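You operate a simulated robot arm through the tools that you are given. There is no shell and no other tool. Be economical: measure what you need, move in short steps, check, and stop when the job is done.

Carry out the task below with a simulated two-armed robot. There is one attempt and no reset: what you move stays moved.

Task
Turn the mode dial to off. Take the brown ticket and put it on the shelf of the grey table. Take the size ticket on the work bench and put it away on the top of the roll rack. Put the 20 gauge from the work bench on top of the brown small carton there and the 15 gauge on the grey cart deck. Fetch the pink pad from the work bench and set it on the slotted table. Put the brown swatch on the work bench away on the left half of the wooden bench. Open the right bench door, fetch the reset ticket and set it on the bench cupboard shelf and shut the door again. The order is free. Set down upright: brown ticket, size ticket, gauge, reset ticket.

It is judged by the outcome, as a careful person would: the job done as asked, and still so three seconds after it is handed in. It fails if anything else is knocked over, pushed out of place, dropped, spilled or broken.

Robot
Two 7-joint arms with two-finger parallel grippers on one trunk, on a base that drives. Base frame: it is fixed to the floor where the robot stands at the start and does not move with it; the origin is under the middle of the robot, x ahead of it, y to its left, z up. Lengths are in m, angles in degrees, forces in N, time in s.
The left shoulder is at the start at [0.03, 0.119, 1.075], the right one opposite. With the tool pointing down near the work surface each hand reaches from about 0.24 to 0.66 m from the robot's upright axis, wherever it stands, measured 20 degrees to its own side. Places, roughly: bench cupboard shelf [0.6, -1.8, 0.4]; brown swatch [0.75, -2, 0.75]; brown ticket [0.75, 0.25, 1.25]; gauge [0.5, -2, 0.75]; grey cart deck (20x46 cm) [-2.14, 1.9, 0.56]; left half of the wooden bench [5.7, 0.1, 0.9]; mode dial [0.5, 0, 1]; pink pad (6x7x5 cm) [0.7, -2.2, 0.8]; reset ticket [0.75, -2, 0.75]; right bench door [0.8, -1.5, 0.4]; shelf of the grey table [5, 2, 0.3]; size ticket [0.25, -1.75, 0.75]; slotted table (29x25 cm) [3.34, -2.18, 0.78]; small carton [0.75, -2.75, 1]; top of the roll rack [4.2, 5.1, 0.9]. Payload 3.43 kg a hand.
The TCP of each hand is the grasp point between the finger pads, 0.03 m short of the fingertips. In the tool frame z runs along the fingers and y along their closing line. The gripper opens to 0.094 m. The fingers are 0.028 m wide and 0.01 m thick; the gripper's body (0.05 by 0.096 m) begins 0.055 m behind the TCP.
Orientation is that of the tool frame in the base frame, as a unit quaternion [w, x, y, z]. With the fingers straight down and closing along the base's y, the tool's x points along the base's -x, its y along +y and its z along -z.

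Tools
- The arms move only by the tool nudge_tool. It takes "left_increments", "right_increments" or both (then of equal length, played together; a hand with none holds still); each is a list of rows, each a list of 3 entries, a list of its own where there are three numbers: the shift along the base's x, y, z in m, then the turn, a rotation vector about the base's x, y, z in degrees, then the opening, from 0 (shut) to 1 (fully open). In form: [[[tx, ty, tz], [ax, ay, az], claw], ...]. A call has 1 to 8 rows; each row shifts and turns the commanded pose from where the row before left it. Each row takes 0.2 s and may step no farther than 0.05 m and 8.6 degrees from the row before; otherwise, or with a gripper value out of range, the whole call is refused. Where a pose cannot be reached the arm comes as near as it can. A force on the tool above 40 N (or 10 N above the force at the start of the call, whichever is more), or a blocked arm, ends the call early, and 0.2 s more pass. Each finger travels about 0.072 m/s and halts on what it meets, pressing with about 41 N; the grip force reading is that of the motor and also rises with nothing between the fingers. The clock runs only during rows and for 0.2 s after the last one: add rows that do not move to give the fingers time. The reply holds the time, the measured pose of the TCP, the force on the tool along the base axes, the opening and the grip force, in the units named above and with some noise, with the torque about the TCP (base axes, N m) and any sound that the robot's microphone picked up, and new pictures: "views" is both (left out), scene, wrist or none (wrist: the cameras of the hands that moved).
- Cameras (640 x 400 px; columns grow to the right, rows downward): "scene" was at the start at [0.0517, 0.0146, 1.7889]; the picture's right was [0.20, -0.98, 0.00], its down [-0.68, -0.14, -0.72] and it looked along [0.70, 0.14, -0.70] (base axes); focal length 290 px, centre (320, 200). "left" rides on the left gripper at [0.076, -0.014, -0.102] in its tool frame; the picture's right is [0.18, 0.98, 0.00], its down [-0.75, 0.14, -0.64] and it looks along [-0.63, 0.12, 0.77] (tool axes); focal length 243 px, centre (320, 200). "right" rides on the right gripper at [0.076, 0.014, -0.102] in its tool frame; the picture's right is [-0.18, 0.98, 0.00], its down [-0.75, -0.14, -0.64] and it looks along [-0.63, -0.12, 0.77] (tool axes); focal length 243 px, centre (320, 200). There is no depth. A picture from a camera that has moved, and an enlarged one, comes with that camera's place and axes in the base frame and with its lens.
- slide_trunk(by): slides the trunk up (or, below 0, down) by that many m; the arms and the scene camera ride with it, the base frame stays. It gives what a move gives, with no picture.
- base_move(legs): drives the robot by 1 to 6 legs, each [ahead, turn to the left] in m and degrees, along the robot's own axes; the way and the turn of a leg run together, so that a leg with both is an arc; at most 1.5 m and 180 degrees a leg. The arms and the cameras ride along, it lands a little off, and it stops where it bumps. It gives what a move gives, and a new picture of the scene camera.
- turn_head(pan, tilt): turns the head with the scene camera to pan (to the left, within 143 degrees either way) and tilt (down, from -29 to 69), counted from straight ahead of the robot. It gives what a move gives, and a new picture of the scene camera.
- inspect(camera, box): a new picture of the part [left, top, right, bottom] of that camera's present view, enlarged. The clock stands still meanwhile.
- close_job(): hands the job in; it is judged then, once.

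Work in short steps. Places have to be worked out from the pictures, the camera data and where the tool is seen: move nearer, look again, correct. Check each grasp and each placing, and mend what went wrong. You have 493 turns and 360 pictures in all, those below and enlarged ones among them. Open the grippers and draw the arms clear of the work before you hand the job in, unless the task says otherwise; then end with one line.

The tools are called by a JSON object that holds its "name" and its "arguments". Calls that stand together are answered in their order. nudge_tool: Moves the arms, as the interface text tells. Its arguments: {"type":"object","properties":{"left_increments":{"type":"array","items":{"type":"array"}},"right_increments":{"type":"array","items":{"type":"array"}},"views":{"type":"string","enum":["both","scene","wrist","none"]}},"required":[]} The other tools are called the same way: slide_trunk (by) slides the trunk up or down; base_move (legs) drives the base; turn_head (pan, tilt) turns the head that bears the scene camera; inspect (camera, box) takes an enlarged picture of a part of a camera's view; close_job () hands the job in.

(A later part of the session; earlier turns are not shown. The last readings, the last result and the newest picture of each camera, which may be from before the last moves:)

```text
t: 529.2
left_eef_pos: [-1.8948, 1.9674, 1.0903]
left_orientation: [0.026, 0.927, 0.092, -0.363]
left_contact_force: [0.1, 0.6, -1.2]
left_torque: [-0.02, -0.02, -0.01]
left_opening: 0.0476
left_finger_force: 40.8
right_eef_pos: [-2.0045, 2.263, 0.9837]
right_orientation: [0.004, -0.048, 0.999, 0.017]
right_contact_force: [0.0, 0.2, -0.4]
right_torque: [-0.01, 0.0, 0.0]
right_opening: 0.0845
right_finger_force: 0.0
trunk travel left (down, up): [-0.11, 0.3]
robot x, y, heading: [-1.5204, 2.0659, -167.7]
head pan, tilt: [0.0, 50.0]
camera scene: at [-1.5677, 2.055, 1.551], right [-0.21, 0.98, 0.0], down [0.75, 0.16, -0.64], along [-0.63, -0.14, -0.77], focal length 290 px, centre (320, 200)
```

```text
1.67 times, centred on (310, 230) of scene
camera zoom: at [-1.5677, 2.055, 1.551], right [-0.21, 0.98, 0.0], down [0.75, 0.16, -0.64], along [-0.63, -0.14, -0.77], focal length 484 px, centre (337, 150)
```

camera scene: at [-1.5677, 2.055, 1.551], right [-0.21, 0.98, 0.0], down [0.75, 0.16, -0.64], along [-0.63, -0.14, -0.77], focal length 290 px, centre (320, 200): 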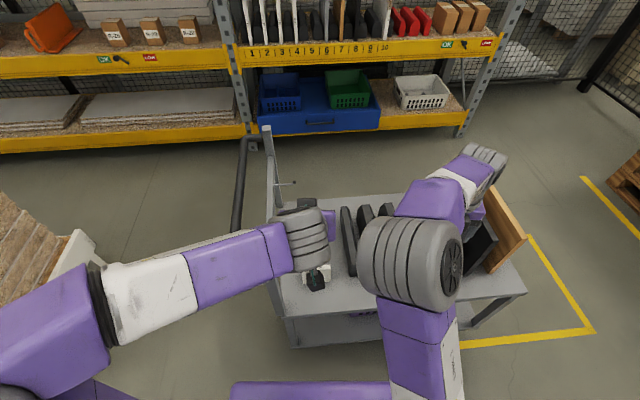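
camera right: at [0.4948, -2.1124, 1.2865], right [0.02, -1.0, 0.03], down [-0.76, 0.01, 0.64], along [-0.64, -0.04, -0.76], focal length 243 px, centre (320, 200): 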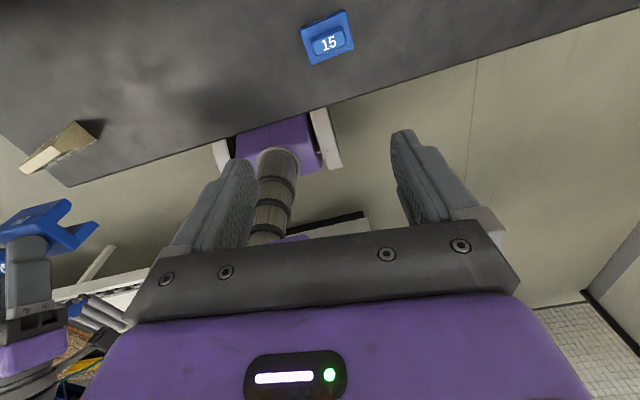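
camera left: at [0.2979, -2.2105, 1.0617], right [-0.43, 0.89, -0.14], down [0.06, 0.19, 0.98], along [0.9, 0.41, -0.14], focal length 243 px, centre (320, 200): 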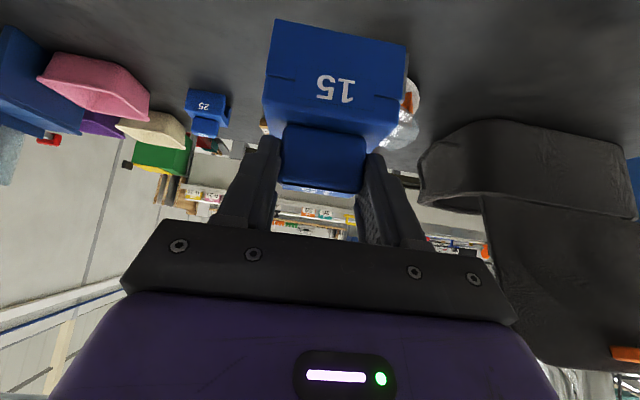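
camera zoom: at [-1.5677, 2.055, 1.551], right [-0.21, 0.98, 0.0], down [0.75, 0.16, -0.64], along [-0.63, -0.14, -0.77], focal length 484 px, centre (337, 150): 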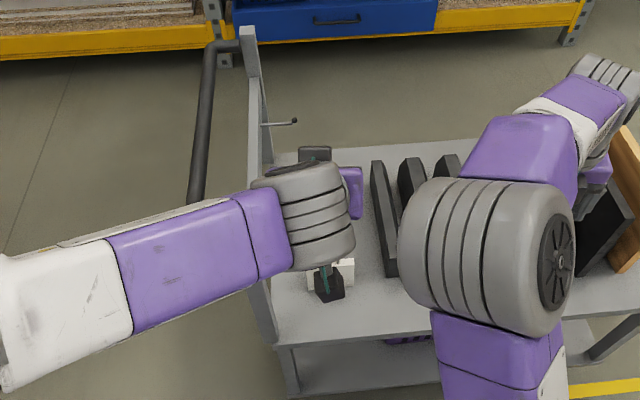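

Cart unmoved and the white block still stands at ≈(-2.04,1.93). I'll place the gauge further west on the strip at ≈(-2.24,1.89). Inch forward 0.08 m and extend at height.

{"name": "base_move", "arguments": {"legs": [[0.08, 0]]}}

{"name": "nudge_tool", "arguments": {"left_increments": [[[-0.04, -0.01, -0.01], [0, 0, 0], 0.1], [[-0.04, -0.01, -0.01], [0, 0, 0], 0.1], [[-0.04, -0.01, -0.02], [0, 0, 0], 0.1], [[-0.04, -0.01, -0.02], [0, 0, 0], 0.1], [[-0.04, -0.01, -0.02], [0, 0, 0], 0.1], [[-0.04, -0.01, -0.02], [0, 0, 0], 0.1], [[-0.025, 0, -0.03], [0, 0, 0], 0.1], [[0, 0, -0.04], [0, 0, 0], 0.1]], "views": "both"}}

```text
t: 530.2
left_eef_pos: [-1.9719, 1.9492, 1.0887]
left_orientation: [0.027, 0.927, 0.093, -0.364]
left_contact_force: [-0.1, -0.8, -1.9]
left_torque: [0.01, -0.01, -0.02]
left_opening: 0.0475
left_finger_force: 41.1
right_eef_pos: [-2.082, 2.2463, 0.9837]
right_orientation: [0.005, -0.047, 0.999, 0.017]
right_contact_force: [0.0, -0.4, 0.7]
right_torque: [0.02, 0.0, -0.01]
right_opening: 0.0844
right_finger_force: 0.1
trunk travel left (down, up): [-0.11, 0.3]
robot x, y, heading: [-1.5989, 2.0531, -167.7]
head pan, tilt: [0.0, 50.0]
camera scene: at [-1.6469, 2.038, 1.5509], right [-0.21, 0.98, 0.0], down [0.75, 0.16, -0.64], along [-0.63, -0.14, -0.77], focal length 290 px, centre (320, 200)
```

scene: 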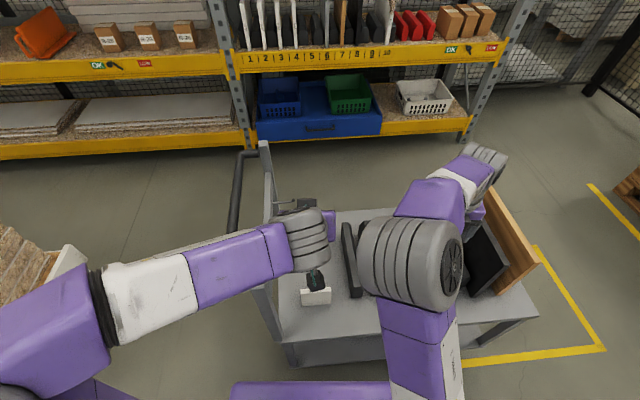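

```text
t: 532.0
left_eef_pos: [-2.2379, 1.8902, 0.9197]
left_orientation: [0.026, 0.927, 0.092, -0.364]
left_contact_force: [-0.7, 0.8, -2.0]
left_torque: [0.0, 0.0, 0.02]
left_opening: 0.0473
left_finger_force: 40.8
right_eef_pos: [-2.0825, 2.2475, 0.985]
right_orientation: [0.005, -0.046, 0.999, 0.018]
right_contact_force: [-0.2, 0.5, 0.0]
right_torque: [-0.01, 0.0, -0.01]
right_opening: 0.0846
right_finger_force: 0.0
trunk travel left (down, up): [-0.11, 0.3]
robot x, y, heading: [-1.602, 2.049, -167.8]
head pan, tilt: [0.0, 50.0]
camera scene: at [-1.6459, 2.0385, 1.5509], right [-0.21, 0.98, 0.0], down [0.75, 0.16, -0.64], along [-0.63, -0.14, -0.77], focal length 290 px, centre (320, 200)
camera left: at [-2.1177, 1.9294, 0.9416], right [0.32, -0.94, -0.14], down [-0.09, -0.18, 0.98], along [-0.94, -0.3, -0.14], focal length 243 px, centre (320, 200)
```

scene: 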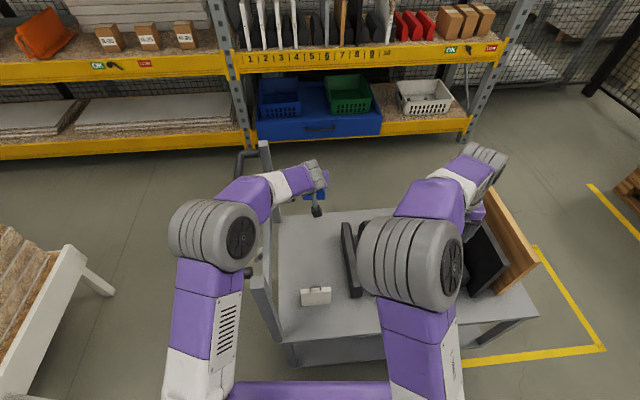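
left: 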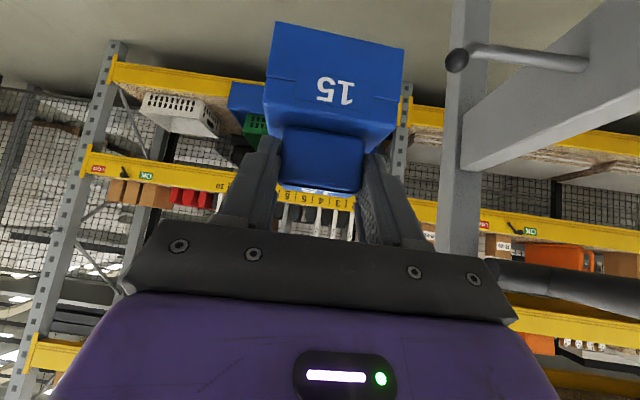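

The deck strip is clear under the gauge; rod and post are well to the side. Lowering.

{"name": "nudge_tool", "arguments": {"left_increments": [[[0, 0, -0.045], [0, 0, 0], 0.1], [[0, 0, -0.045], [0, 0, 0], 0.1], [[0, 0, -0.045], [0, 0, 0], 0.1], [[0, 0, -0.045], [0, 0, 0], 0.1], [[0, 0, -0.04], [0, 0, 0], 0.1], [[0, 0, -0.02], [0, 0, 0], 0.1]], "views": "both"}}

```text
t: 533.4
left_eef_pos: [-2.2379, 1.8903, 0.6779]
left_orientation: [0.027, 0.926, 0.093, -0.364]
left_contact_force: [-0.3, -0.5, -1.9]
left_torque: [-0.01, -0.01, -0.02]
left_opening: 0.0478
left_finger_force: 41.3
right_eef_pos: [-2.081, 2.2474, 0.983]
right_orientation: [0.005, -0.047, 0.999, 0.017]
right_contact_force: [0.1, 0.1, 0.0]
right_torque: [-0.02, 0.03, 0.0]
right_opening: 0.0846
right_finger_force: 0.0
trunk travel left (down, up): [-0.11, 0.3]
robot x, y, heading: [-1.6031, 2.0554, -168.1]
head pan, tilt: [0.0, 50.0]
camera scene: at [-1.6457, 2.0382, 1.5509], right [-0.21, 0.98, 0.0], down [0.75, 0.16, -0.64], along [-0.63, -0.14, -0.77], focal length 290 px, centre (320, 200)
camera left: at [-2.1177, 1.929, 0.7011], right [0.32, -0.94, -0.14], down [-0.08, -0.18, 0.98], along [-0.94, -0.3, -0.14], focal length 243 px, centre (320, 200)
```

scene: 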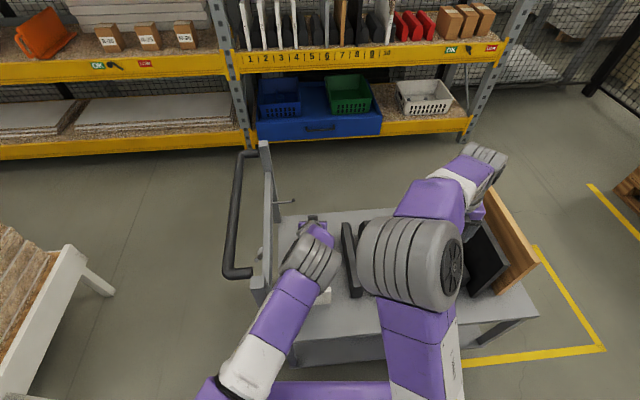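
left: 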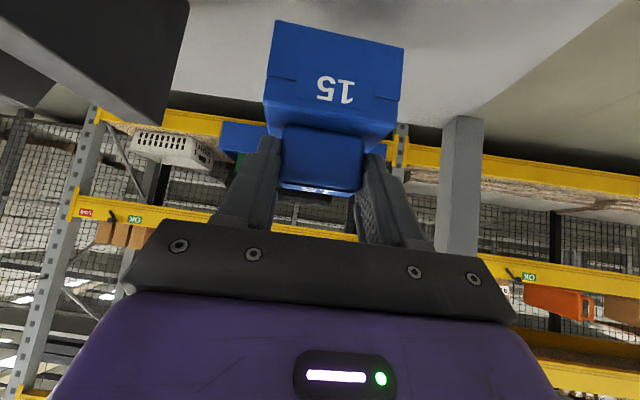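

Continue slowly to contact.

{"name": "nudge_tool", "arguments": {"left_increments": [[[0, 0, -0.015], [0, 0, 0], 0.1], [[0, 0, -0.008], [0, 0, 0], 0.1], [[0, 0, -0.006], [0, 0, 0], 0.1], [[0, 0, -0.006], [0, 0, 0], 0.1], [[0, 0, -0.006], [0, 0, 0], 0.1], [[0, 0, -0.006], [0, 0, 0], 0.1], [[0, 0, -0.006], [0, 0, 0], 0.1]], "views": "none"}}

```text
t: 535.0
left_eef_pos: [-2.2426, 1.8902, 0.6382]
left_orientation: [0.026, 0.923, 0.09, -0.374]
left_contact_force: [-1.5, -1.1, 11.9]
left_torque: [-0.6, -0.01, 0.02]
left_opening: 0.0477
left_finger_force: 41.0
right_eef_pos: [-2.0808, 2.2465, 0.9832]
right_orientation: [0.005, -0.048, 0.999, 0.016]
right_contact_force: [-0.5, 0.1, 0.2]
right_torque: [-0.01, -0.02, -0.04]
right_opening: 0.0847
right_finger_force: 0.0
trunk travel left (down, up): [-0.11, 0.3]
robot x, y, heading: [-1.6015, 2.0484, -167.8]
head pan, tilt: [0.0, 50.0]
stopped in row 7 (left hand): the force on the tool passed its limit at 53 N (the readings are from after the stop); the commanded pose is now the measured one
```

Contact at the expected height. Releasing, rising and withdrawing.

{"name": "nudge_tool", "arguments": {"left_increments": [[[0, 0, 0.002], [0, 0, 0], 0.4], [[0, 0, 0.002], [0, 0, 0], 0.6], [[0, 0, 0.005], [0, 0, 0], 0.8], [[0, 0, 0.02], [0, 0, 0], 0.85], [[0.02, 0.004, 0.04], [0, 0, 0], 0.85], [[0.02, 0.004, 0.04], [0, 0, 0], 0.85], [[0.02, 0.004, 0.04], [0, 0, 0], 0.85], [[0.02, 0.004, 0.04], [0, 0, 0], 0.85]], "views": "none"}}

{"name": "nudge_tool", "arguments": {"left_increments": [[[0.02, 0.01, 0.04], [0, 0, 0], 0.85], [[0.02, 0.01, 0.04], [0, 0, 0], 0.85], [[0.03, 0.01, 0.03], [0, 0, 0], 0.85], [[0.03, 0.01, 0.03], [0, 0, 0], 0.85]], "views": "scene"}}

```text
t: 536.8
left_eef_pos: [-2.1589, 1.908, 0.8236]
left_orientation: [0.026, 0.924, 0.091, -0.369]
left_contact_force: [-0.4, -0.4, 0.6]
left_torque: [0.0, -0.01, -0.01]
left_opening: 0.08
left_finger_force: 0.1
right_eef_pos: [-2.0816, 2.2469, 0.9851]
right_orientation: [0.004, -0.047, 0.999, 0.016]
right_contact_force: [-0.7, 0.1, -0.4]
right_torque: [0.01, -0.01, 0.01]
right_opening: 0.0846
right_finger_force: 0.0
trunk travel left (down, up): [-0.11, 0.3]
robot x, y, heading: [-1.5997, 2.0496, -168.0]
head pan, tilt: [0.0, 50.0]
```

```text
t: 537.8
left_eef_pos: [-2.0603, 1.9471, 0.9639]
left_orientation: [0.026, 0.924, 0.092, -0.37]
left_contact_force: [0.6, -0.1, 0.2]
left_torque: [0.04, 0.05, 0.0]
left_opening: 0.08
left_finger_force: 0.1
right_eef_pos: [-2.0799, 2.2468, 0.9836]
right_orientation: [0.005, -0.048, 0.999, 0.017]
right_contact_force: [-0.4, 0.6, -0.6]
right_torque: [-0.03, 0.04, 0.01]
right_opening: 0.0846
right_finger_force: 0.0
trunk travel left (down, up): [-0.11, 0.3]
robot x, y, heading: [-1.5992, 2.0488, -167.8]
head pan, tilt: [0.0, 50.0]
camera scene: at [-1.6442, 2.0385, 1.551], right [-0.21, 0.98, 0.0], down [0.75, 0.16, -0.64], along [-0.63, -0.14, -0.77], focal length 290 px, centre (320, 200)
```

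scene: 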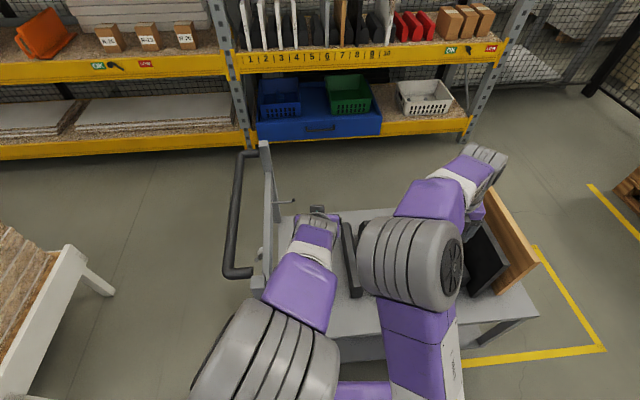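

Raise the trunk for clearance, back away, and verify the gauge.

{"name": "slide_trunk", "arguments": {"by": 0.2}}

{"name": "base_move", "arguments": {"legs": [[-0.45, 0]]}}

{"name": "inspect", "arguments": {"camera": "scene", "box": [220, 60, 420, 220]}}

```text
t: 540.0
left_eef_pos: [-2.0609, 1.9477, 1.1634]
left_orientation: [0.027, 0.924, 0.092, -0.37]
left_contact_force: [0.3, -0.1, 0.5]
left_torque: [-0.01, -0.01, -0.02]
left_opening: 0.0803
left_finger_force: 0.0
right_eef_pos: [-2.0822, 2.2464, 1.1836]
right_orientation: [0.005, -0.048, 0.999, 0.017]
right_contact_force: [1.0, -0.9, 0.0]
right_torque: [0.0, -0.02, 0.03]
right_opening: 0.0847
right_finger_force: 0.1
trunk travel left (down, up): [-0.31, 0.1]
robot x, y, heading: [-1.5995, 2.0473, -167.5]
head pan, tilt: [0.0, 50.0]
```

```text
t: 542.7
left_eef_pos: [-1.6202, 2.0431, 1.1636]
left_orientation: [0.026, 0.924, 0.09, -0.371]
left_contact_force: [0.0, -0.2, 0.0]
left_torque: [-0.02, -0.01, 0.04]
left_opening: 0.0796
left_finger_force: 0.1
right_eef_pos: [-1.6387, 2.3439, 1.1833]
right_orientation: [0.004, -0.046, 0.999, 0.017]
right_contact_force: [0.5, -0.6, -0.4]
right_torque: [0.01, -0.02, -0.01]
right_opening: 0.0845
right_finger_force: 0.0
trunk travel left (down, up): [-0.31, 0.1]
robot x, y, heading: [-1.1595, 2.1431, -167.8]
head pan, tilt: [0.0, 50.0]
camera scene: at [-1.2026, 2.1338, 1.7509], right [-0.21, 0.98, 0.0], down [0.75, 0.16, -0.64], along [-0.63, -0.13, -0.77], focal length 290 px, centre (320, 200)
```

scene: 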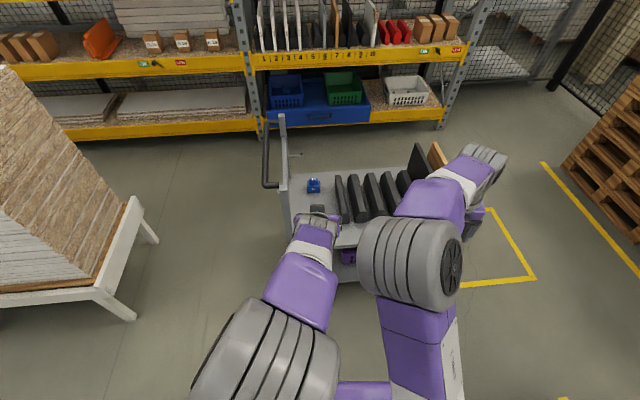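

```text
2.50 times, centred on (320, 140) of scene
camera zoom: at [-1.2026, 2.1338, 1.7509], right [-0.21, 0.98, 0.0], down [0.75, 0.16, -0.64], along [-0.63, -0.13, -0.77], focal length 725 px, centre (320, 350)
```

zoom: 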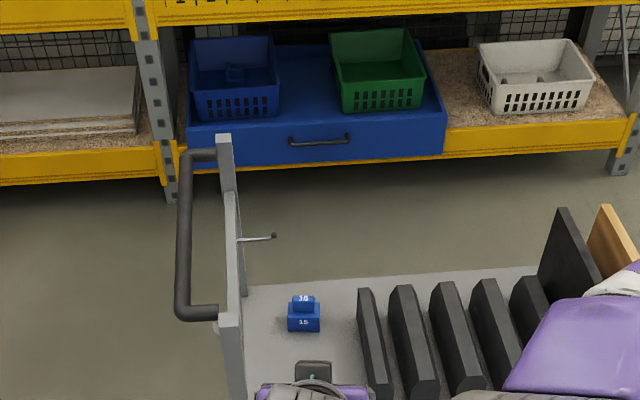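

15 gauge stands on the cart deck. Next the size ticket: I'll return and stand north of the bench facing south, where the ticket is near the edge and the right hand may reach with the trunk low.

{"name": "base_move", "arguments": {"legs": [[0, 106], [1.4, 0], [0, -14], [1.24, 0], [0, 9], [0.76, 0]]}}

{"name": "base_move", "arguments": {"legs": [[0, 44], [0.36, 0], [0, -49]]}}

```text
t: 565.3
left_eef_pos: [0.2622, -1.4388, 1.1628]
left_orientation: [0.301, 0.521, 0.769, -0.216]
left_contact_force: [1.3, 1.1, -0.2]
left_torque: [0.02, -0.02, 0.04]
left_opening: 0.08
left_finger_force: 0.1
right_eef_pos: [-0.0279, -1.5124, 1.1839]
right_orientation: [0.011, 0.799, -0.601, -0.014]
right_contact_force: [0.7, 0.9, -0.4]
right_torque: [-0.02, 0.0, -0.02]
right_opening: 0.0845
right_finger_force: 0.0
trunk travel left (down, up): [-0.31, 0.1]
robot x, y, heading: [0.0755, -1.0065, -67.3]
head pan, tilt: [0.0, 50.0]
camera scene: at [0.0963, -1.0504, 1.7509], right [-0.92, -0.39, 0.0], down [-0.3, 0.71, -0.64], along [0.25, -0.59, -0.77], focal length 290 px, centre (320, 200)
```

scene: 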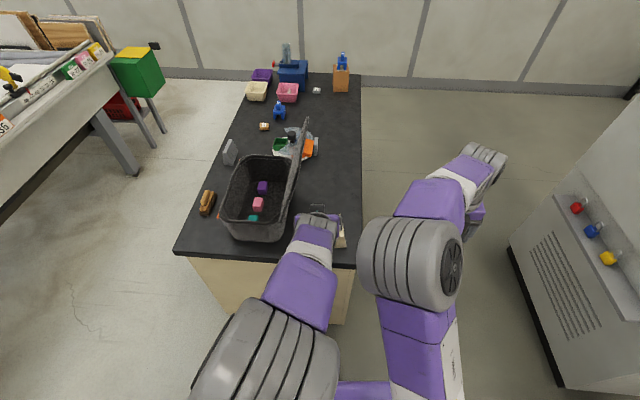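

```text
t: 569.7
left_eef_pos: [0.839, -1.3334, 1.1643]
left_orientation: [0.36, 0.198, 0.907, -0.09]
left_contact_force: [0.1, -0.5, -0.5]
left_torque: [0.05, 0.01, -0.03]
left_opening: 0.0801
left_finger_force: 0.0
right_eef_pos: [0.6791, -1.5873, 1.1828]
right_orientation: [0.015, 0.964, -0.265, -0.011]
right_contact_force: [0.2, 1.1, 0.2]
right_torque: [-0.06, 0.0, 0.04]
right_opening: 0.0847
right_finger_force: 0.1
trunk travel left (down, up): [-0.31, 0.1]
robot x, y, heading: [0.4044, -1.1457, -24.0]
head pan, tilt: [0.0, 50.0]
stopped in leg 2: the robot was blocked; the commanded pose is now the measured one
camera scene: at [0.4497, -1.1668, 1.7509], right [-0.4, -0.92, 0.0], down [-0.7, 0.31, -0.64], along [0.59, -0.26, -0.77], focal length 290 px, centre (320, 200)
```

scene: 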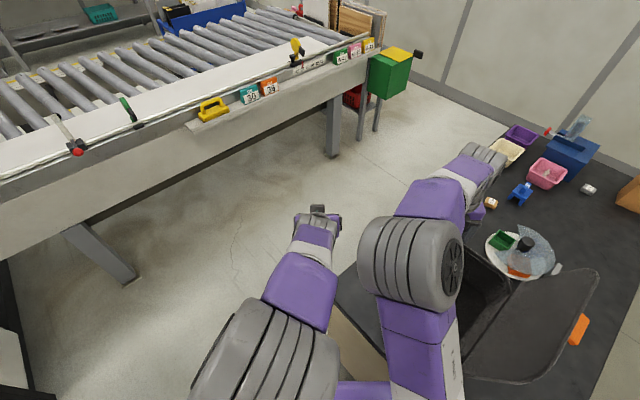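

Base corner met the bench; backing off. I'll raise both hands above the lid (top ≈1.14) and reposition a bit further from the bench.

{"name": "nudge_tool", "arguments": {"right_increments": [[[0, 0, 0.04], [0, 0, 0], 0.9], [[0, 0, 0.04], [0, 0, 0], 0.9], [[0, 0, 0.04], [0, 0, 0], 0.9], [[0, 0, 0.03], [0, 0, 0], 0.9]], "left_increments": [[[0, 0, 0.04], [0, 0, 0], 0.5], [[0, 0, 0.04], [0, 0, 0], 0.5], [[0, 0, 0.04], [0, 0, 0], 0.5], [[0, 0, 0.03], [0, 0, 0], 0.5]], "views": "none"}}

{"name": "base_move", "arguments": {"legs": [[-0.15, 0], [0, 42], [0.15, 0], [0, -90]]}}

```text
t: 570.7
left_eef_pos: [0.8377, -1.3335, 1.3152]
left_orientation: [0.36, 0.198, 0.907, -0.089]
left_contact_force: [0.5, -0.6, -0.4]
left_torque: [-0.02, -0.01, -0.02]
left_opening: 0.0471
left_finger_force: 0.1
right_eef_pos: [0.6791, -1.5888, 1.3333]
right_orientation: [0.015, 0.964, -0.264, -0.01]
right_contact_force: [-0.1, -0.2, 0.1]
right_torque: [-0.01, -0.02, 0.0]
right_opening: 0.0846
right_finger_force: 0.1
trunk travel left (down, up): [-0.31, 0.1]
robot x, y, heading: [0.4058, -1.1472, -23.7]
head pan, tilt: [0.0, 50.0]
```

```text
t: 578.9
left_eef_pos: [0.5609, -1.4855, 1.3125]
left_orientation: [0.293, 0.551, 0.747, -0.229]
left_contact_force: [-0.2, 0.6, -0.3]
left_torque: [0.0, 0.0, -0.03]
left_opening: 0.0469
left_finger_force: 0.0
right_eef_pos: [0.2637, -1.5372, 1.3347]
right_orientation: [0.01, 0.774, -0.633, -0.016]
right_contact_force: [0.2, 0.7, -1.1]
right_torque: [0.0, -0.02, -0.01]
right_opening: 0.0846
right_finger_force: 0.0
trunk travel left (down, up): [-0.31, 0.1]
robot x, y, heading: [0.4096, -1.0411, -71.6]
head pan, tilt: [0.0, 50.0]
camera scene: at [0.426, -1.085, 1.7509], right [-0.95, -0.31, 0.0], down [-0.24, 0.73, -0.64], along [0.2, -0.61, -0.77], focal length 290 px, centre (320, 200)
```

scene: 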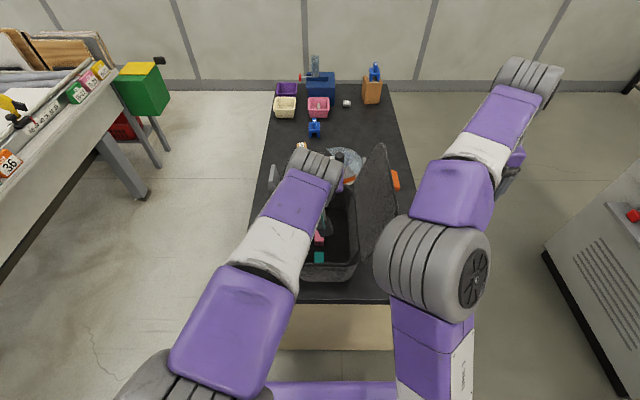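

Well placed: right hand is near the size ticket. I'll unpitch the left hand and move it outboard of the bench, then move forward 0.1 and lower the trunk.

{"name": "nudge_tool", "arguments": {"left_increments": [[[0.03, 0.03, 0], [8.07, 2.68, 0], 0.5], [[0.03, 0.03, 0], [8.07, 2.68, 0], 0.5], [[0.03, 0.03, 0], [8.07, 2.68, 0], 0.5], [[0.03, 0.03, 0], [8.07, 2.68, 0], 0.5], [[0.03, 0.03, 0], [8.07, 2.68, 0], 0.5], [[0.03, 0.03, 0], [0, 0, 0], 0.5], [[0.01, 0.03, 0], [0, 0, 0], 0.5]], "views": "none"}}

{"name": "base_move", "arguments": {"legs": [[0.09, 0]]}}

{"name": "inspect", "arguments": {"camera": "right", "box": [0, 0, 640, 400]}}

```text
t: 580.5
left_eef_pos: [0.7511, -1.2738, 1.3131]
left_orientation: [-0.001, 0.588, 0.809, -0.019]
left_contact_force: [-0.4, -0.4, 0.0]
left_torque: [-0.01, 0.01, 0.01]
left_opening: 0.0468
left_finger_force: 0.0
right_eef_pos: [0.2654, -1.5377, 1.3331]
right_orientation: [0.01, 0.774, -0.633, -0.015]
right_contact_force: [-0.2, 1.1, 0.3]
right_torque: [-0.01, 0.0, -0.03]
right_opening: 0.0846
right_finger_force: 0.0
trunk travel left (down, up): [-0.31, 0.1]
robot x, y, heading: [0.4101, -1.0429, -71.7]
head pan, tilt: [0.0, 50.0]
```

```text
t: 581.6
left_eef_pos: [0.7795, -1.3603, 1.312]
left_orientation: [-0.003, 0.588, 0.809, -0.018]
left_contact_force: [0.8, 0.2, 0.4]
left_torque: [0.0, 0.0, 0.01]
left_opening: 0.0469
left_finger_force: 0.1
right_eef_pos: [0.2938, -1.6237, 1.3338]
right_orientation: [0.009, 0.773, -0.634, -0.016]
right_contact_force: [0.3, 0.2, -0.2]
right_torque: [0.03, 0.0, 0.01]
right_opening: 0.0846
right_finger_force: 0.1
trunk travel left (down, up): [-0.31, 0.1]
robot x, y, heading: [0.4337, -1.1243, -71.5]
head pan, tilt: [0.0, 50.0]
camera scene: at [0.4542, -1.1708, 1.7509], right [-0.95, -0.31, 0.0], down [-0.24, 0.73, -0.64], along [0.2, -0.61, -0.77], focal length 290 px, centre (320, 200)
```

scene: 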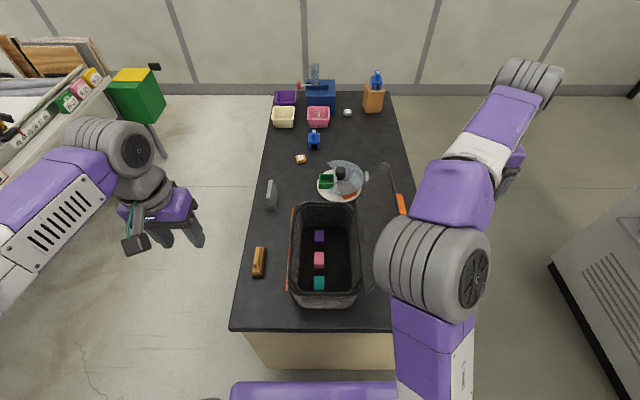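

```text
1.00 times, centred on (320, 200) of right (not enlarged: the box is as wide or as high as the picture)
camera zoom: at [0.2971, -1.7021, 1.4367], right [-1.0, -0.01, 0.04], down [0.01, 0.76, 0.65], along [-0.04, 0.65, -0.76], focal length 243 px, centre (320, 200)
```

zoom: 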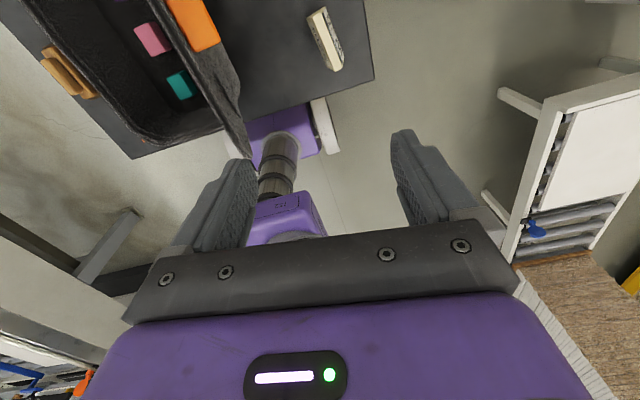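

Ticket centre ≈(0.268,-1.633), yaw ~115°. Lowering the trunk, then turning the right hand +13° and moving over it.

{"name": "slide_trunk", "arguments": {"by": -0.31}}

{"name": "nudge_tool", "arguments": {"right_increments": [[[-0.013, -0.005, 0], [0, 0, 6.5], 0.9], [[-0.013, -0.005, -0.02], [0, 0, 6.5], 0.9], [[0, 0, -0.03], [0, 0, 0], 0.9], [[0, 0, -0.03], [0, 0, 0], 0.9]], "views": "wrist"}}

```text
t: 584.6
left_eef_pos: [0.7795, -1.3598, 1.0025]
left_orientation: [-0.002, 0.588, 0.809, -0.019]
left_contact_force: [0.2, -0.5, -0.6]
left_torque: [0.0, -0.03, -0.03]
left_opening: 0.047
left_finger_force: 0.1
right_eef_pos: [0.2913, -1.6222, 1.0244]
right_orientation: [0.01, 0.773, -0.634, -0.016]
right_contact_force: [-0.4, -0.3, -0.2]
right_torque: [0.0, -0.02, 0.02]
right_opening: 0.0847
right_finger_force: 0.1
trunk travel left (down, up): [0.0, 0.41]
robot x, y, heading: [0.4373, -1.124, -71.7]
head pan, tilt: [0.0, 50.0]
```

```text
t: 585.6
left_eef_pos: [0.7795, -1.3606, 1.0012]
left_orientation: [-0.002, 0.588, 0.809, -0.018]
left_contact_force: [0.0, -0.6, 0.2]
left_torque: [0.02, -0.01, 0.0]
left_opening: 0.0471
left_finger_force: 0.0
right_eef_pos: [0.3003, -1.6323, 0.9517]
right_orientation: [0.011, 0.841, -0.541, -0.014]
right_contact_force: [-0.3, 0.0, 0.7]
right_torque: [0.0, 0.01, -0.02]
right_opening: 0.0849
right_finger_force: 0.0
right hand out of reach, approached as far as the arm can: row 2
trunk travel left (down, up): [0.0, 0.41]
robot x, y, heading: [0.4337, -1.1258, -71.7]
head pan, tilt: [0.0, 50.0]
camera right: at [0.3221, -1.7084, 1.0552], right [-0.97, -0.24, 0.04], down [-0.16, 0.75, 0.65], along [-0.18, 0.62, -0.76], focal length 243 px, centre (320, 200)
```

right: 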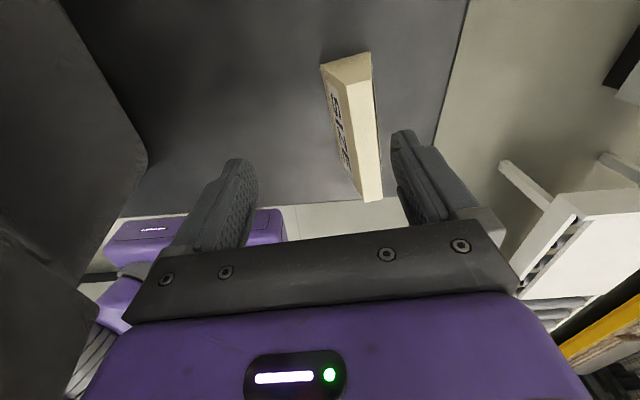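

The hand is 3 cm too far east and won't go further right; a 4° base turn to the right gives that.

{"name": "base_move", "arguments": {"legs": [[0, -4], [0.02, 0]]}}

{"name": "nudge_tool", "arguments": {"right_increments": [[[0, 0, -0.015], [0, 0, 4], 0.95], [[0, 0, -0.02], [0, 0, 0], 0.95]], "views": "wrist"}}

```text
t: 586.9
left_eef_pos: [0.7659, -1.403, 1.002]
left_orientation: [-0.004, 0.614, 0.789, -0.019]
left_contact_force: [0.0, 0.2, 0.0]
left_torque: [0.0, -0.01, 0.04]
left_opening: 0.047
left_finger_force: 0.0
right_eef_pos: [0.2695, -1.642, 0.9525]
right_orientation: [0.011, 0.821, -0.57, -0.015]
right_contact_force: [-0.4, -0.7, -0.3]
right_torque: [0.04, -0.03, -0.04]
right_opening: 0.0847
right_finger_force: 0.1
trunk travel left (down, up): [0.0, 0.41]
robot x, y, heading: [0.4402, -1.142, -75.7]
head pan, tilt: [0.0, 50.0]
camera scene: at [0.4561, -1.1913, 1.4409], right [-0.97, -0.25, 0.0], down [-0.19, 0.74, -0.64], along [0.16, -0.62, -0.77], focal length 290 px, centre (320, 200)
```

scene: 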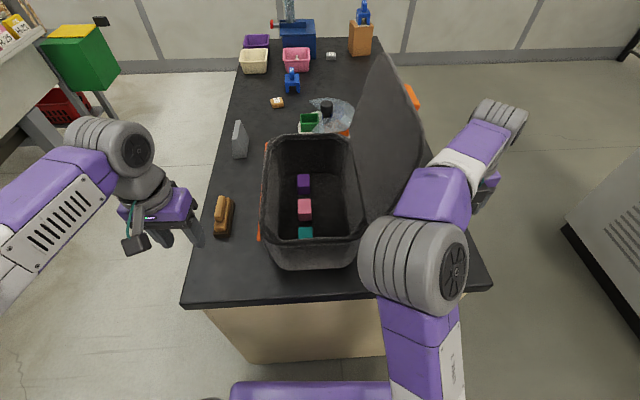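

```text
t: 587.5
left_eef_pos: [0.7685, -1.4026, 1.0027]
left_orientation: [-0.003, 0.615, 0.788, -0.019]
left_contact_force: [0.0, 0.6, -0.1]
left_torque: [0.01, -0.01, 0.01]
left_opening: 0.0471
left_finger_force: 0.0
right_eef_pos: [0.2694, -1.6413, 0.9193]
right_orientation: [0.011, 0.841, -0.541, -0.015]
right_contact_force: [0.0, -0.8, -0.1]
right_torque: [0.0, 0.0, 0.02]
right_opening: 0.0892
right_finger_force: 0.0
trunk travel left (down, up): [0.0, 0.41]
robot x, y, heading: [0.4429, -1.1401, -75.8]
head pan, tilt: [0.0, 50.0]
camera right: at [0.2915, -1.7166, 1.0214], right [-0.97, -0.24, 0.04], down [-0.16, 0.75, 0.65], along [-0.18, 0.62, -0.76], focal length 243 px, centre (320, 200)
```

right: 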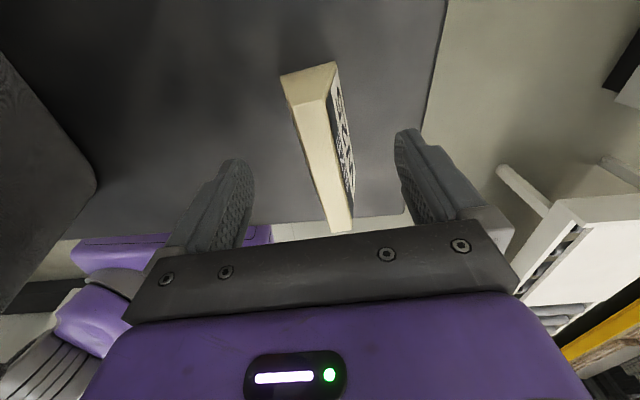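

Centred now. Lowering and gripping.

{"name": "nudge_tool", "arguments": {"right_increments": [[[0, 0, -0.02], [0, 0, 0], 0.9], [[0, 0, -0.02], [0, 0, 0], 0.9], [[0, 0, -0.006], [0, 0, 0], 0.9]], "views": "wrist"}}

```text
t: 588.3
left_eef_pos: [0.7675, -1.4032, 1.004]
left_orientation: [-0.002, 0.615, 0.788, -0.019]
left_contact_force: [0.7, -0.4, 0.5]
left_torque: [-0.02, -0.03, -0.03]
left_opening: 0.0468
left_finger_force: 0.1
right_eef_pos: [0.27, -1.6401, 0.8929]
right_orientation: [0.014, 0.841, -0.541, -0.013]
right_contact_force: [-0.6, 0.3, 0.8]
right_torque: [0.05, 0.0, 0.0]
right_opening: 0.0846
right_finger_force: 0.1
right hand out of reach, approached as far as the arm can: row 2
trunk travel left (down, up): [0.0, 0.41]
robot x, y, heading: [0.4418, -1.1439, -75.7]
head pan, tilt: [0.0, 50.0]
camera right: at [0.2923, -1.7159, 0.9965], right [-0.97, -0.24, 0.04], down [-0.16, 0.75, 0.64], along [-0.18, 0.62, -0.77], focal length 243 px, centre (320, 200)
```

right: 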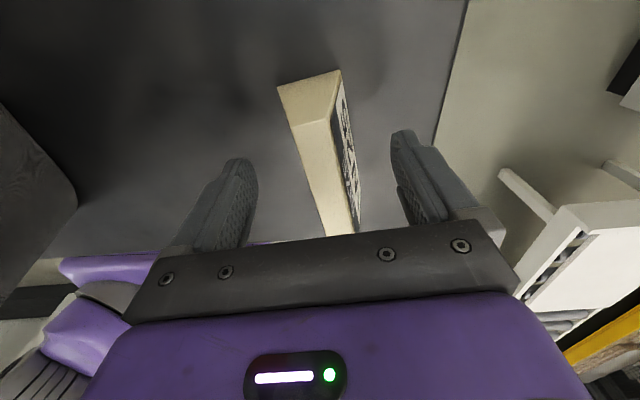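

Tips are 3 cm below the ticket's top – enough. Closing and lifting.

{"name": "nudge_tool", "arguments": {"right_increments": [[[0, 0, 0], [0, 0, 0], 0.5], [[0, 0, 0], [0, 0, 0], 0.1], [[0, 0, 0], [0, 0, 0], 0.1], [[0, 0, 0], [0, 0, 0], 0.1], [[0, 0, 0.015], [0, 0, 0], 0.1], [[0, 0, 0.03], [0, 0, 0], 0.1], [[0, 0, 0.04], [0, 0, 0], 0.1], [[0, 0, 0.04], [0, 0, 0], 0.1]], "views": "wrist"}}

```text
t: 590.1
left_eef_pos: [0.7663, -1.4033, 1.0036]
left_orientation: [-0.002, 0.616, 0.788, -0.019]
left_contact_force: [-0.5, -0.6, 0.8]
left_torque: [-0.04, -0.03, 0.0]
left_opening: 0.0467
left_finger_force: 0.2
right_eef_pos: [0.2681, -1.64, 1.0186]
right_orientation: [0.015, 0.841, -0.541, -0.012]
right_contact_force: [-0.5, 0.6, 0.0]
right_torque: [-0.03, -0.01, -0.01]
right_opening: 0.0252
right_finger_force: 41.1
trunk travel left (down, up): [0.0, 0.41]
robot x, y, heading: [0.4431, -1.141, -75.8]
head pan, tilt: [0.0, 50.0]
camera right: at [0.2901, -1.7148, 1.1221], right [-0.97, -0.24, 0.04], down [-0.16, 0.75, 0.64], along [-0.18, 0.62, -0.77], focal length 243 px, centre (320, 200)
```

right: 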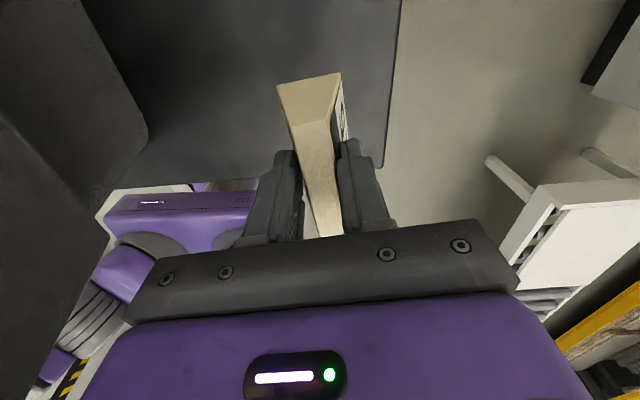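

Size ticket held. Raise the trunk and drive around to the east side for the swatch.

{"name": "slide_trunk", "arguments": {"by": 0.31}}

{"name": "base_move", "arguments": {"legs": [[-0.3, 0], [0, 76], [0.88, 0], [0, -72], [0.95, 0], [0, -90]]}}

{"name": "base_move", "arguments": {"legs": [[0.22, 0]]}}

```text
t: 593.2
left_eef_pos: [0.7669, -1.4017, 1.313]
left_orientation: [-0.003, 0.615, 0.788, -0.019]
left_contact_force: [-1.0, 0.1, 0.6]
left_torque: [-0.01, 0.01, -0.02]
left_opening: 0.0472
left_finger_force: 0.1
right_eef_pos: [0.2697, -1.6404, 1.3286]
right_orientation: [0.014, 0.841, -0.541, -0.013]
right_contact_force: [0.4, 0.0, -0.3]
right_torque: [-0.02, -0.01, -0.01]
right_opening: 0.0252
right_finger_force: 41.4
trunk travel left (down, up): [-0.31, 0.1]
robot x, y, heading: [0.4414, -1.1416, -75.6]
head pan, tilt: [0.0, 50.0]
```

```text
t: 614.2
left_eef_pos: [1.3154, -2.0891, 1.3126]
left_orientation: [-0.015, 0.987, 0.161, -0.012]
left_contact_force: [0.1, 0.5, -0.6]
left_torque: [0.02, 0.0, 0.01]
left_opening: 0.047
left_finger_force: 0.1
right_eef_pos: [1.0401, -1.6124, 1.3292]
right_orientation: [-0.001, -0.25, 0.968, 0.019]
right_contact_force: [0.6, 0.8, -0.3]
right_torque: [0.04, -0.02, 0.0]
right_opening: 0.0238
right_finger_force: 40.3
trunk travel left (down, up): [-0.31, 0.1]
robot x, y, heading: [1.5487, -1.7482, -161.5]
head pan, tilt: [0.0, 50.0]
camera scene: at [1.5067, -1.7629, 1.7509], right [-0.32, 0.95, 0.0], down [0.73, 0.25, -0.64], along [-0.61, -0.21, -0.77], focal length 290 px, centre (320, 200)
```

scene: 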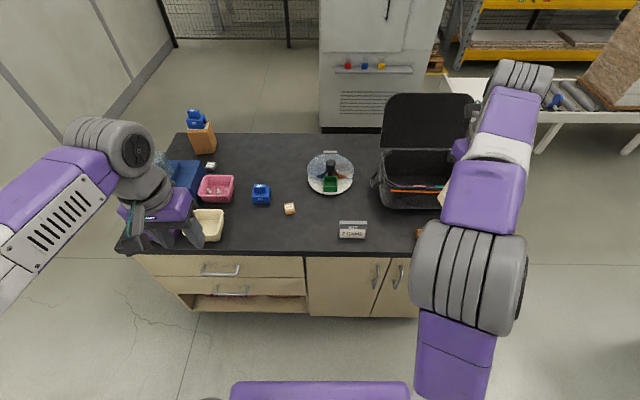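

```text
t: 615.9
left_eef_pos: [1.1084, -2.1595, 1.3129]
left_orientation: [-0.015, 0.987, 0.161, -0.011]
left_contact_force: [-0.6, 0.6, 0.4]
left_torque: [0.01, -0.03, -0.01]
left_opening: 0.047
left_finger_force: 0.2
right_eef_pos: [0.8325, -1.6817, 1.3288]
right_orientation: [-0.001, -0.25, 0.968, 0.019]
right_contact_force: [0.2, -0.2, 0.0]
right_torque: [0.01, 0.0, 0.04]
right_opening: 0.0237
right_finger_force: 40.8
trunk travel left (down, up): [-0.31, 0.1]
robot x, y, heading: [1.3417, -1.8129, -161.6]
head pan, tilt: [0.0, 50.0]
camera scene: at [1.2992, -1.8333, 1.751], right [-0.32, 0.95, 0.0], down [0.73, 0.24, -0.64], along [-0.61, -0.21, -0.77], focal length 290 px, centre (320, 200)
```

scene: 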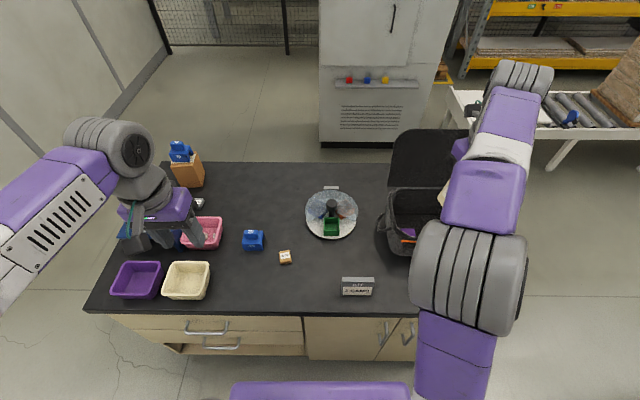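

Swatch W-72 is at ≈(0.866,-2.114). Left hand moves over it.

{"name": "nudge_tool", "arguments": {"left_increments": [[[-0.035, 0.006, -0.03], [0, 0, 0], 0.6], [[-0.035, 0.006, -0.03], [0, 0, 0], 0.7], [[-0.035, 0.006, -0.03], [0, 0, 0], 0.8], [[-0.035, 0.007, -0.03], [0, 0, 0], 0.8], [[-0.035, 0.007, -0.03], [0, 0, 0], 0.8], [[-0.035, 0.007, -0.03], [0, 0, 0], 0.8], [[-0.03, 0.007, -0.035], [0, 0, 0], 0.8], [[0, 0, -0.045], [0, 0, 0], 0.8]], "views": "wrist"}}

```text
t: 617.7
left_eef_pos: [0.8684, -2.1138, 1.0522]
left_orientation: [-0.016, 0.987, 0.161, -0.012]
left_contact_force: [0.3, -0.1, 0.5]
left_torque: [0.01, -0.05, 0.01]
left_opening: 0.0751
left_finger_force: 0.0
right_eef_pos: [0.8327, -1.6832, 1.327]
right_orientation: [-0.002, -0.249, 0.968, 0.019]
right_contact_force: [-0.3, -0.2, -0.2]
right_torque: [0.03, 0.0, 0.01]
right_opening: 0.0239
right_finger_force: 41.3
trunk travel left (down, up): [-0.31, 0.1]
robot x, y, heading: [1.3494, -1.822, -161.2]
head pan, tilt: [0.0, 50.0]
camera left: at [0.9377, -2.0787, 1.1525], right [0.49, -0.87, -0.04], down [-0.65, -0.39, 0.65], along [-0.58, -0.29, -0.76], focal length 243 px, centre (320, 200)
```

left: 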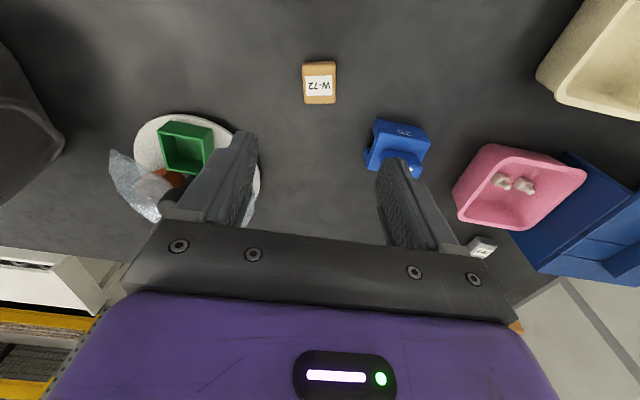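

Aligning (+15°) and descending on the swatch.

{"name": "nudge_tool", "arguments": {"left_increments": [[[-0.004, 0.004, -0.035], [0, 0, 7.5], 0.65], [[-0.003, 0.003, -0.035], [0, 0, 7.5], 0.65], [[0, 0, -0.045], [0, 0, 0], 0.65], [[0, 0, -0.045], [0, 0, 0], 0.65], [[0, 0, -0.02], [0, 0, 0], 0.65]], "views": "wrist"}}

```text
t: 618.9
left_eef_pos: [0.8603, -2.1068, 0.8716]
left_orientation: [-0.014, 0.957, 0.288, -0.014]
left_contact_force: [0.1, 0.1, 0.5]
left_torque: [-0.04, -0.02, -0.01]
left_opening: 0.0611
left_finger_force: 0.0
right_eef_pos: [0.832, -1.6811, 1.3296]
right_orientation: [-0.002, -0.249, 0.968, 0.018]
right_contact_force: [0.0, 0.3, 0.7]
right_torque: [0.02, 0.01, -0.03]
right_opening: 0.0238
right_finger_force: 40.8
trunk travel left (down, up): [-0.31, 0.1]
robot x, y, heading: [1.3468, -1.8148, -161.4]
head pan, tilt: [0.0, 50.0]
camera left: at [0.9183, -2.0536, 0.9715], right [0.69, -0.72, -0.04], down [-0.53, -0.54, 0.65], along [-0.49, -0.43, -0.76], focal length 243 px, centre (320, 200)
```

left: 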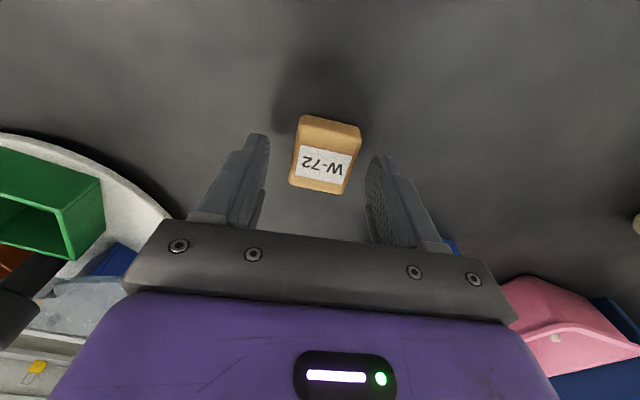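

Aligned; lowering the last 14 mm and gripping.

{"name": "nudge_tool", "arguments": {"left_increments": [[[0, 0, -0.012], [0, 0, 0], 0.65], [[0, 0, 0], [0, 0, 0], 0.2], [[0, 0, 0], [0, 0, 0], 0.1], [[0, 0, 0], [0, 0, 0], 0.1], [[0, 0, 0.02], [0, 0, 0], 0.1], [[0, 0, 0.045], [0, 0, 0], 0.1], [[0, 0, 0.045], [0, 0, 0], 0.1], [[0, 0, 0.045], [0, 0, 0], 0.1]], "views": "wrist"}}

```text
t: 620.7
left_eef_pos: [0.8624, -2.1055, 1.0159]
left_orientation: [-0.013, 0.958, 0.288, -0.014]
left_contact_force: [0.2, -0.3, -0.3]
left_torque: [0.01, 0.02, 0.03]
left_opening: 0.0388
left_finger_force: 41.2
right_eef_pos: [0.8347, -1.6808, 1.3286]
right_orientation: [-0.001, -0.25, 0.968, 0.02]
right_contact_force: [-0.5, 0.9, 0.1]
right_torque: [0.01, 0.0, 0.04]
right_opening: 0.0238
right_finger_force: 40.3
trunk travel left (down, up): [-0.31, 0.1]
robot x, y, heading: [1.3429, -1.8125, -161.2]
head pan, tilt: [0.0, 50.0]
camera left: at [0.9198, -2.0529, 1.1157], right [0.69, -0.72, -0.04], down [-0.53, -0.54, 0.65], along [-0.49, -0.43, -0.76], focal length 243 px, centre (320, 200)
```

left: 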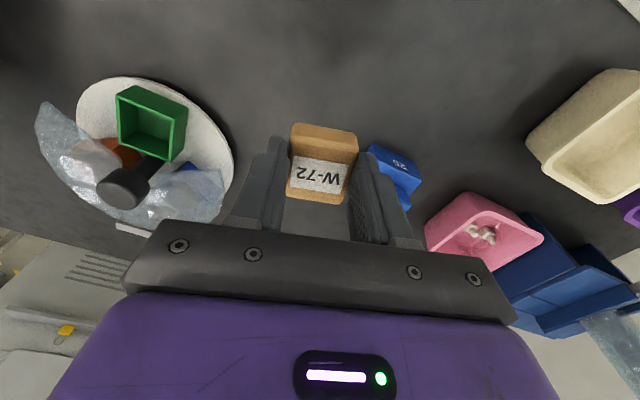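

Swatch held. Retracting the left hand and reversing into the aisle.

{"name": "nudge_tool", "arguments": {"left_increments": [[[0.02, 0.005, 0.04], [0, 0, 0], 0.1], [[0.025, 0.006, 0.04], [0, 0, 0], 0.1], [[0.03, 0.008, 0.035], [0, 0, 0], 0.1], [[0.035, 0.008, 0.03], [0, 0, 0], 0.1], [[0.035, 0.008, 0.03], [0, 0, 0], 0.1], [[0.035, 0.008, 0.03], [0, 0, 0], 0.1], [[0.035, 0.008, 0.03], [0, 0, 0], 0.1]], "views": "none"}}

{"name": "base_move", "arguments": {"legs": [[-0.35, 0], [0, 88], [1.3, 0], [0, 45], [0.35, 0], [0, 45]]}}

```text
t: 622.3
left_eef_pos: [1.0782, -2.0552, 1.2503]
left_orientation: [-0.013, 0.958, 0.287, -0.014]
left_contact_force: [-0.1, 0.3, 0.6]
left_torque: [-0.01, 0.04, -0.03]
left_opening: 0.0385
left_finger_force: 40.7
right_eef_pos: [0.8342, -1.6828, 1.3282]
right_orientation: [-0.003, -0.249, 0.968, 0.019]
right_contact_force: [-0.2, -0.3, -0.4]
right_torque: [0.02, 0.0, 0.0]
right_opening: 0.0235
right_finger_force: 41.0
trunk travel left (down, up): [-0.31, 0.1]
robot x, y, heading: [1.3465, -1.817, -161.4]
head pan, tilt: [0.0, 50.0]
```

```text
t: 638.2
left_eef_pos: [2.6691, -3.1336, 1.2492]
left_orientation: [0.006, 0.121, 0.993, -0.017]
left_contact_force: [0.3, 0.7, -0.8]
left_torque: [0.02, 0.0, 0.01]
left_opening: 0.0387
left_finger_force: 41.0
right_eef_pos: [2.556, -3.5609, 1.3295]
right_orientation: [0.011, 0.987, -0.157, -0.014]
right_contact_force: [-3.4, 3.0, -0.3]
right_torque: [-0.37, -0.3, 0.13]
right_opening: 0.0223
right_finger_force: 40.7
trunk travel left (down, up): [-0.31, 0.1]
robot x, y, heading: [2.3126, -3.1012, -28.4]
head pan, tilt: [0.0, 50.0]
stopped in leg 5: the force on the tool passed its limit at 135 N (the readings are from after the stop); the commanded pose is now the measured one
camera scene: at [2.3554, -3.124, 1.751], right [-0.48, -0.88, 0.0], down [-0.67, 0.37, -0.64], along [0.57, -0.31, -0.77], focal length 290 px, centre (320, 200)
```

scene: 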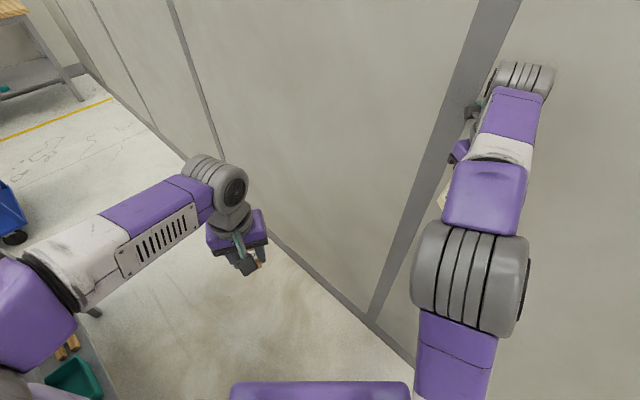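

The right hand touched the wall. Backing off a little and checking the ticket.

{"name": "base_move", "arguments": {"legs": [[-0.08, 0], [0, 45]]}}

{"name": "inspect", "arguments": {"camera": "right", "box": [0, 0, 640, 400]}}

```text
t: 641.3
left_eef_pos: [2.5187, -2.8343, 1.2495]
left_orientation: [0.013, -0.269, 0.963, -0.012]
left_contact_force: [-0.3, 0.8, -0.5]
left_torque: [0.01, 0.01, 0.0]
left_opening: 0.0388
left_finger_force: 41.4
right_eef_pos: [2.7423, -3.218, 1.328]
right_orientation: [0.015, 0.973, 0.232, -0.009]
right_contact_force: [-0.9, -0.8, 0.2]
right_torque: [0.01, -0.02, -0.02]
right_opening: 0.0224
right_finger_force: 41.3
trunk travel left (down, up): [-0.31, 0.1]
robot x, y, heading: [2.2454, -3.0641, 16.6]
head pan, tilt: [0.0, 50.0]
camera scene: at [2.2898, -3.0509, 1.7509], right [0.28, -0.96, 0.0], down [-0.73, -0.22, -0.64], along [0.62, 0.18, -0.77], focal length 290 px, centre (320, 200)
```

scene: 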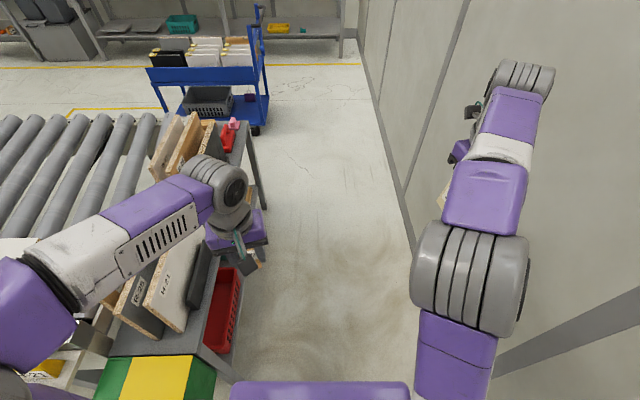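

```text
1.00 times, centred on (320, 200) of right (not enlarged: the box is as wide or as high as the picture)
camera zoom: at [2.8168, -3.1926, 1.4305], right [0.28, -0.96, 0.03], down [-0.73, -0.19, 0.66], along [-0.62, -0.2, -0.75], focal length 243 px, centre (320, 200)
```

zoom: 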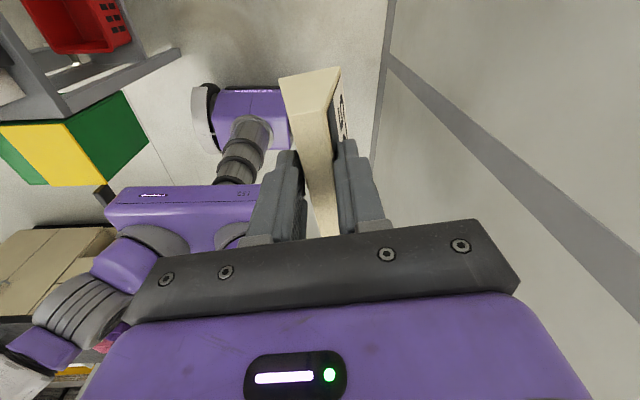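

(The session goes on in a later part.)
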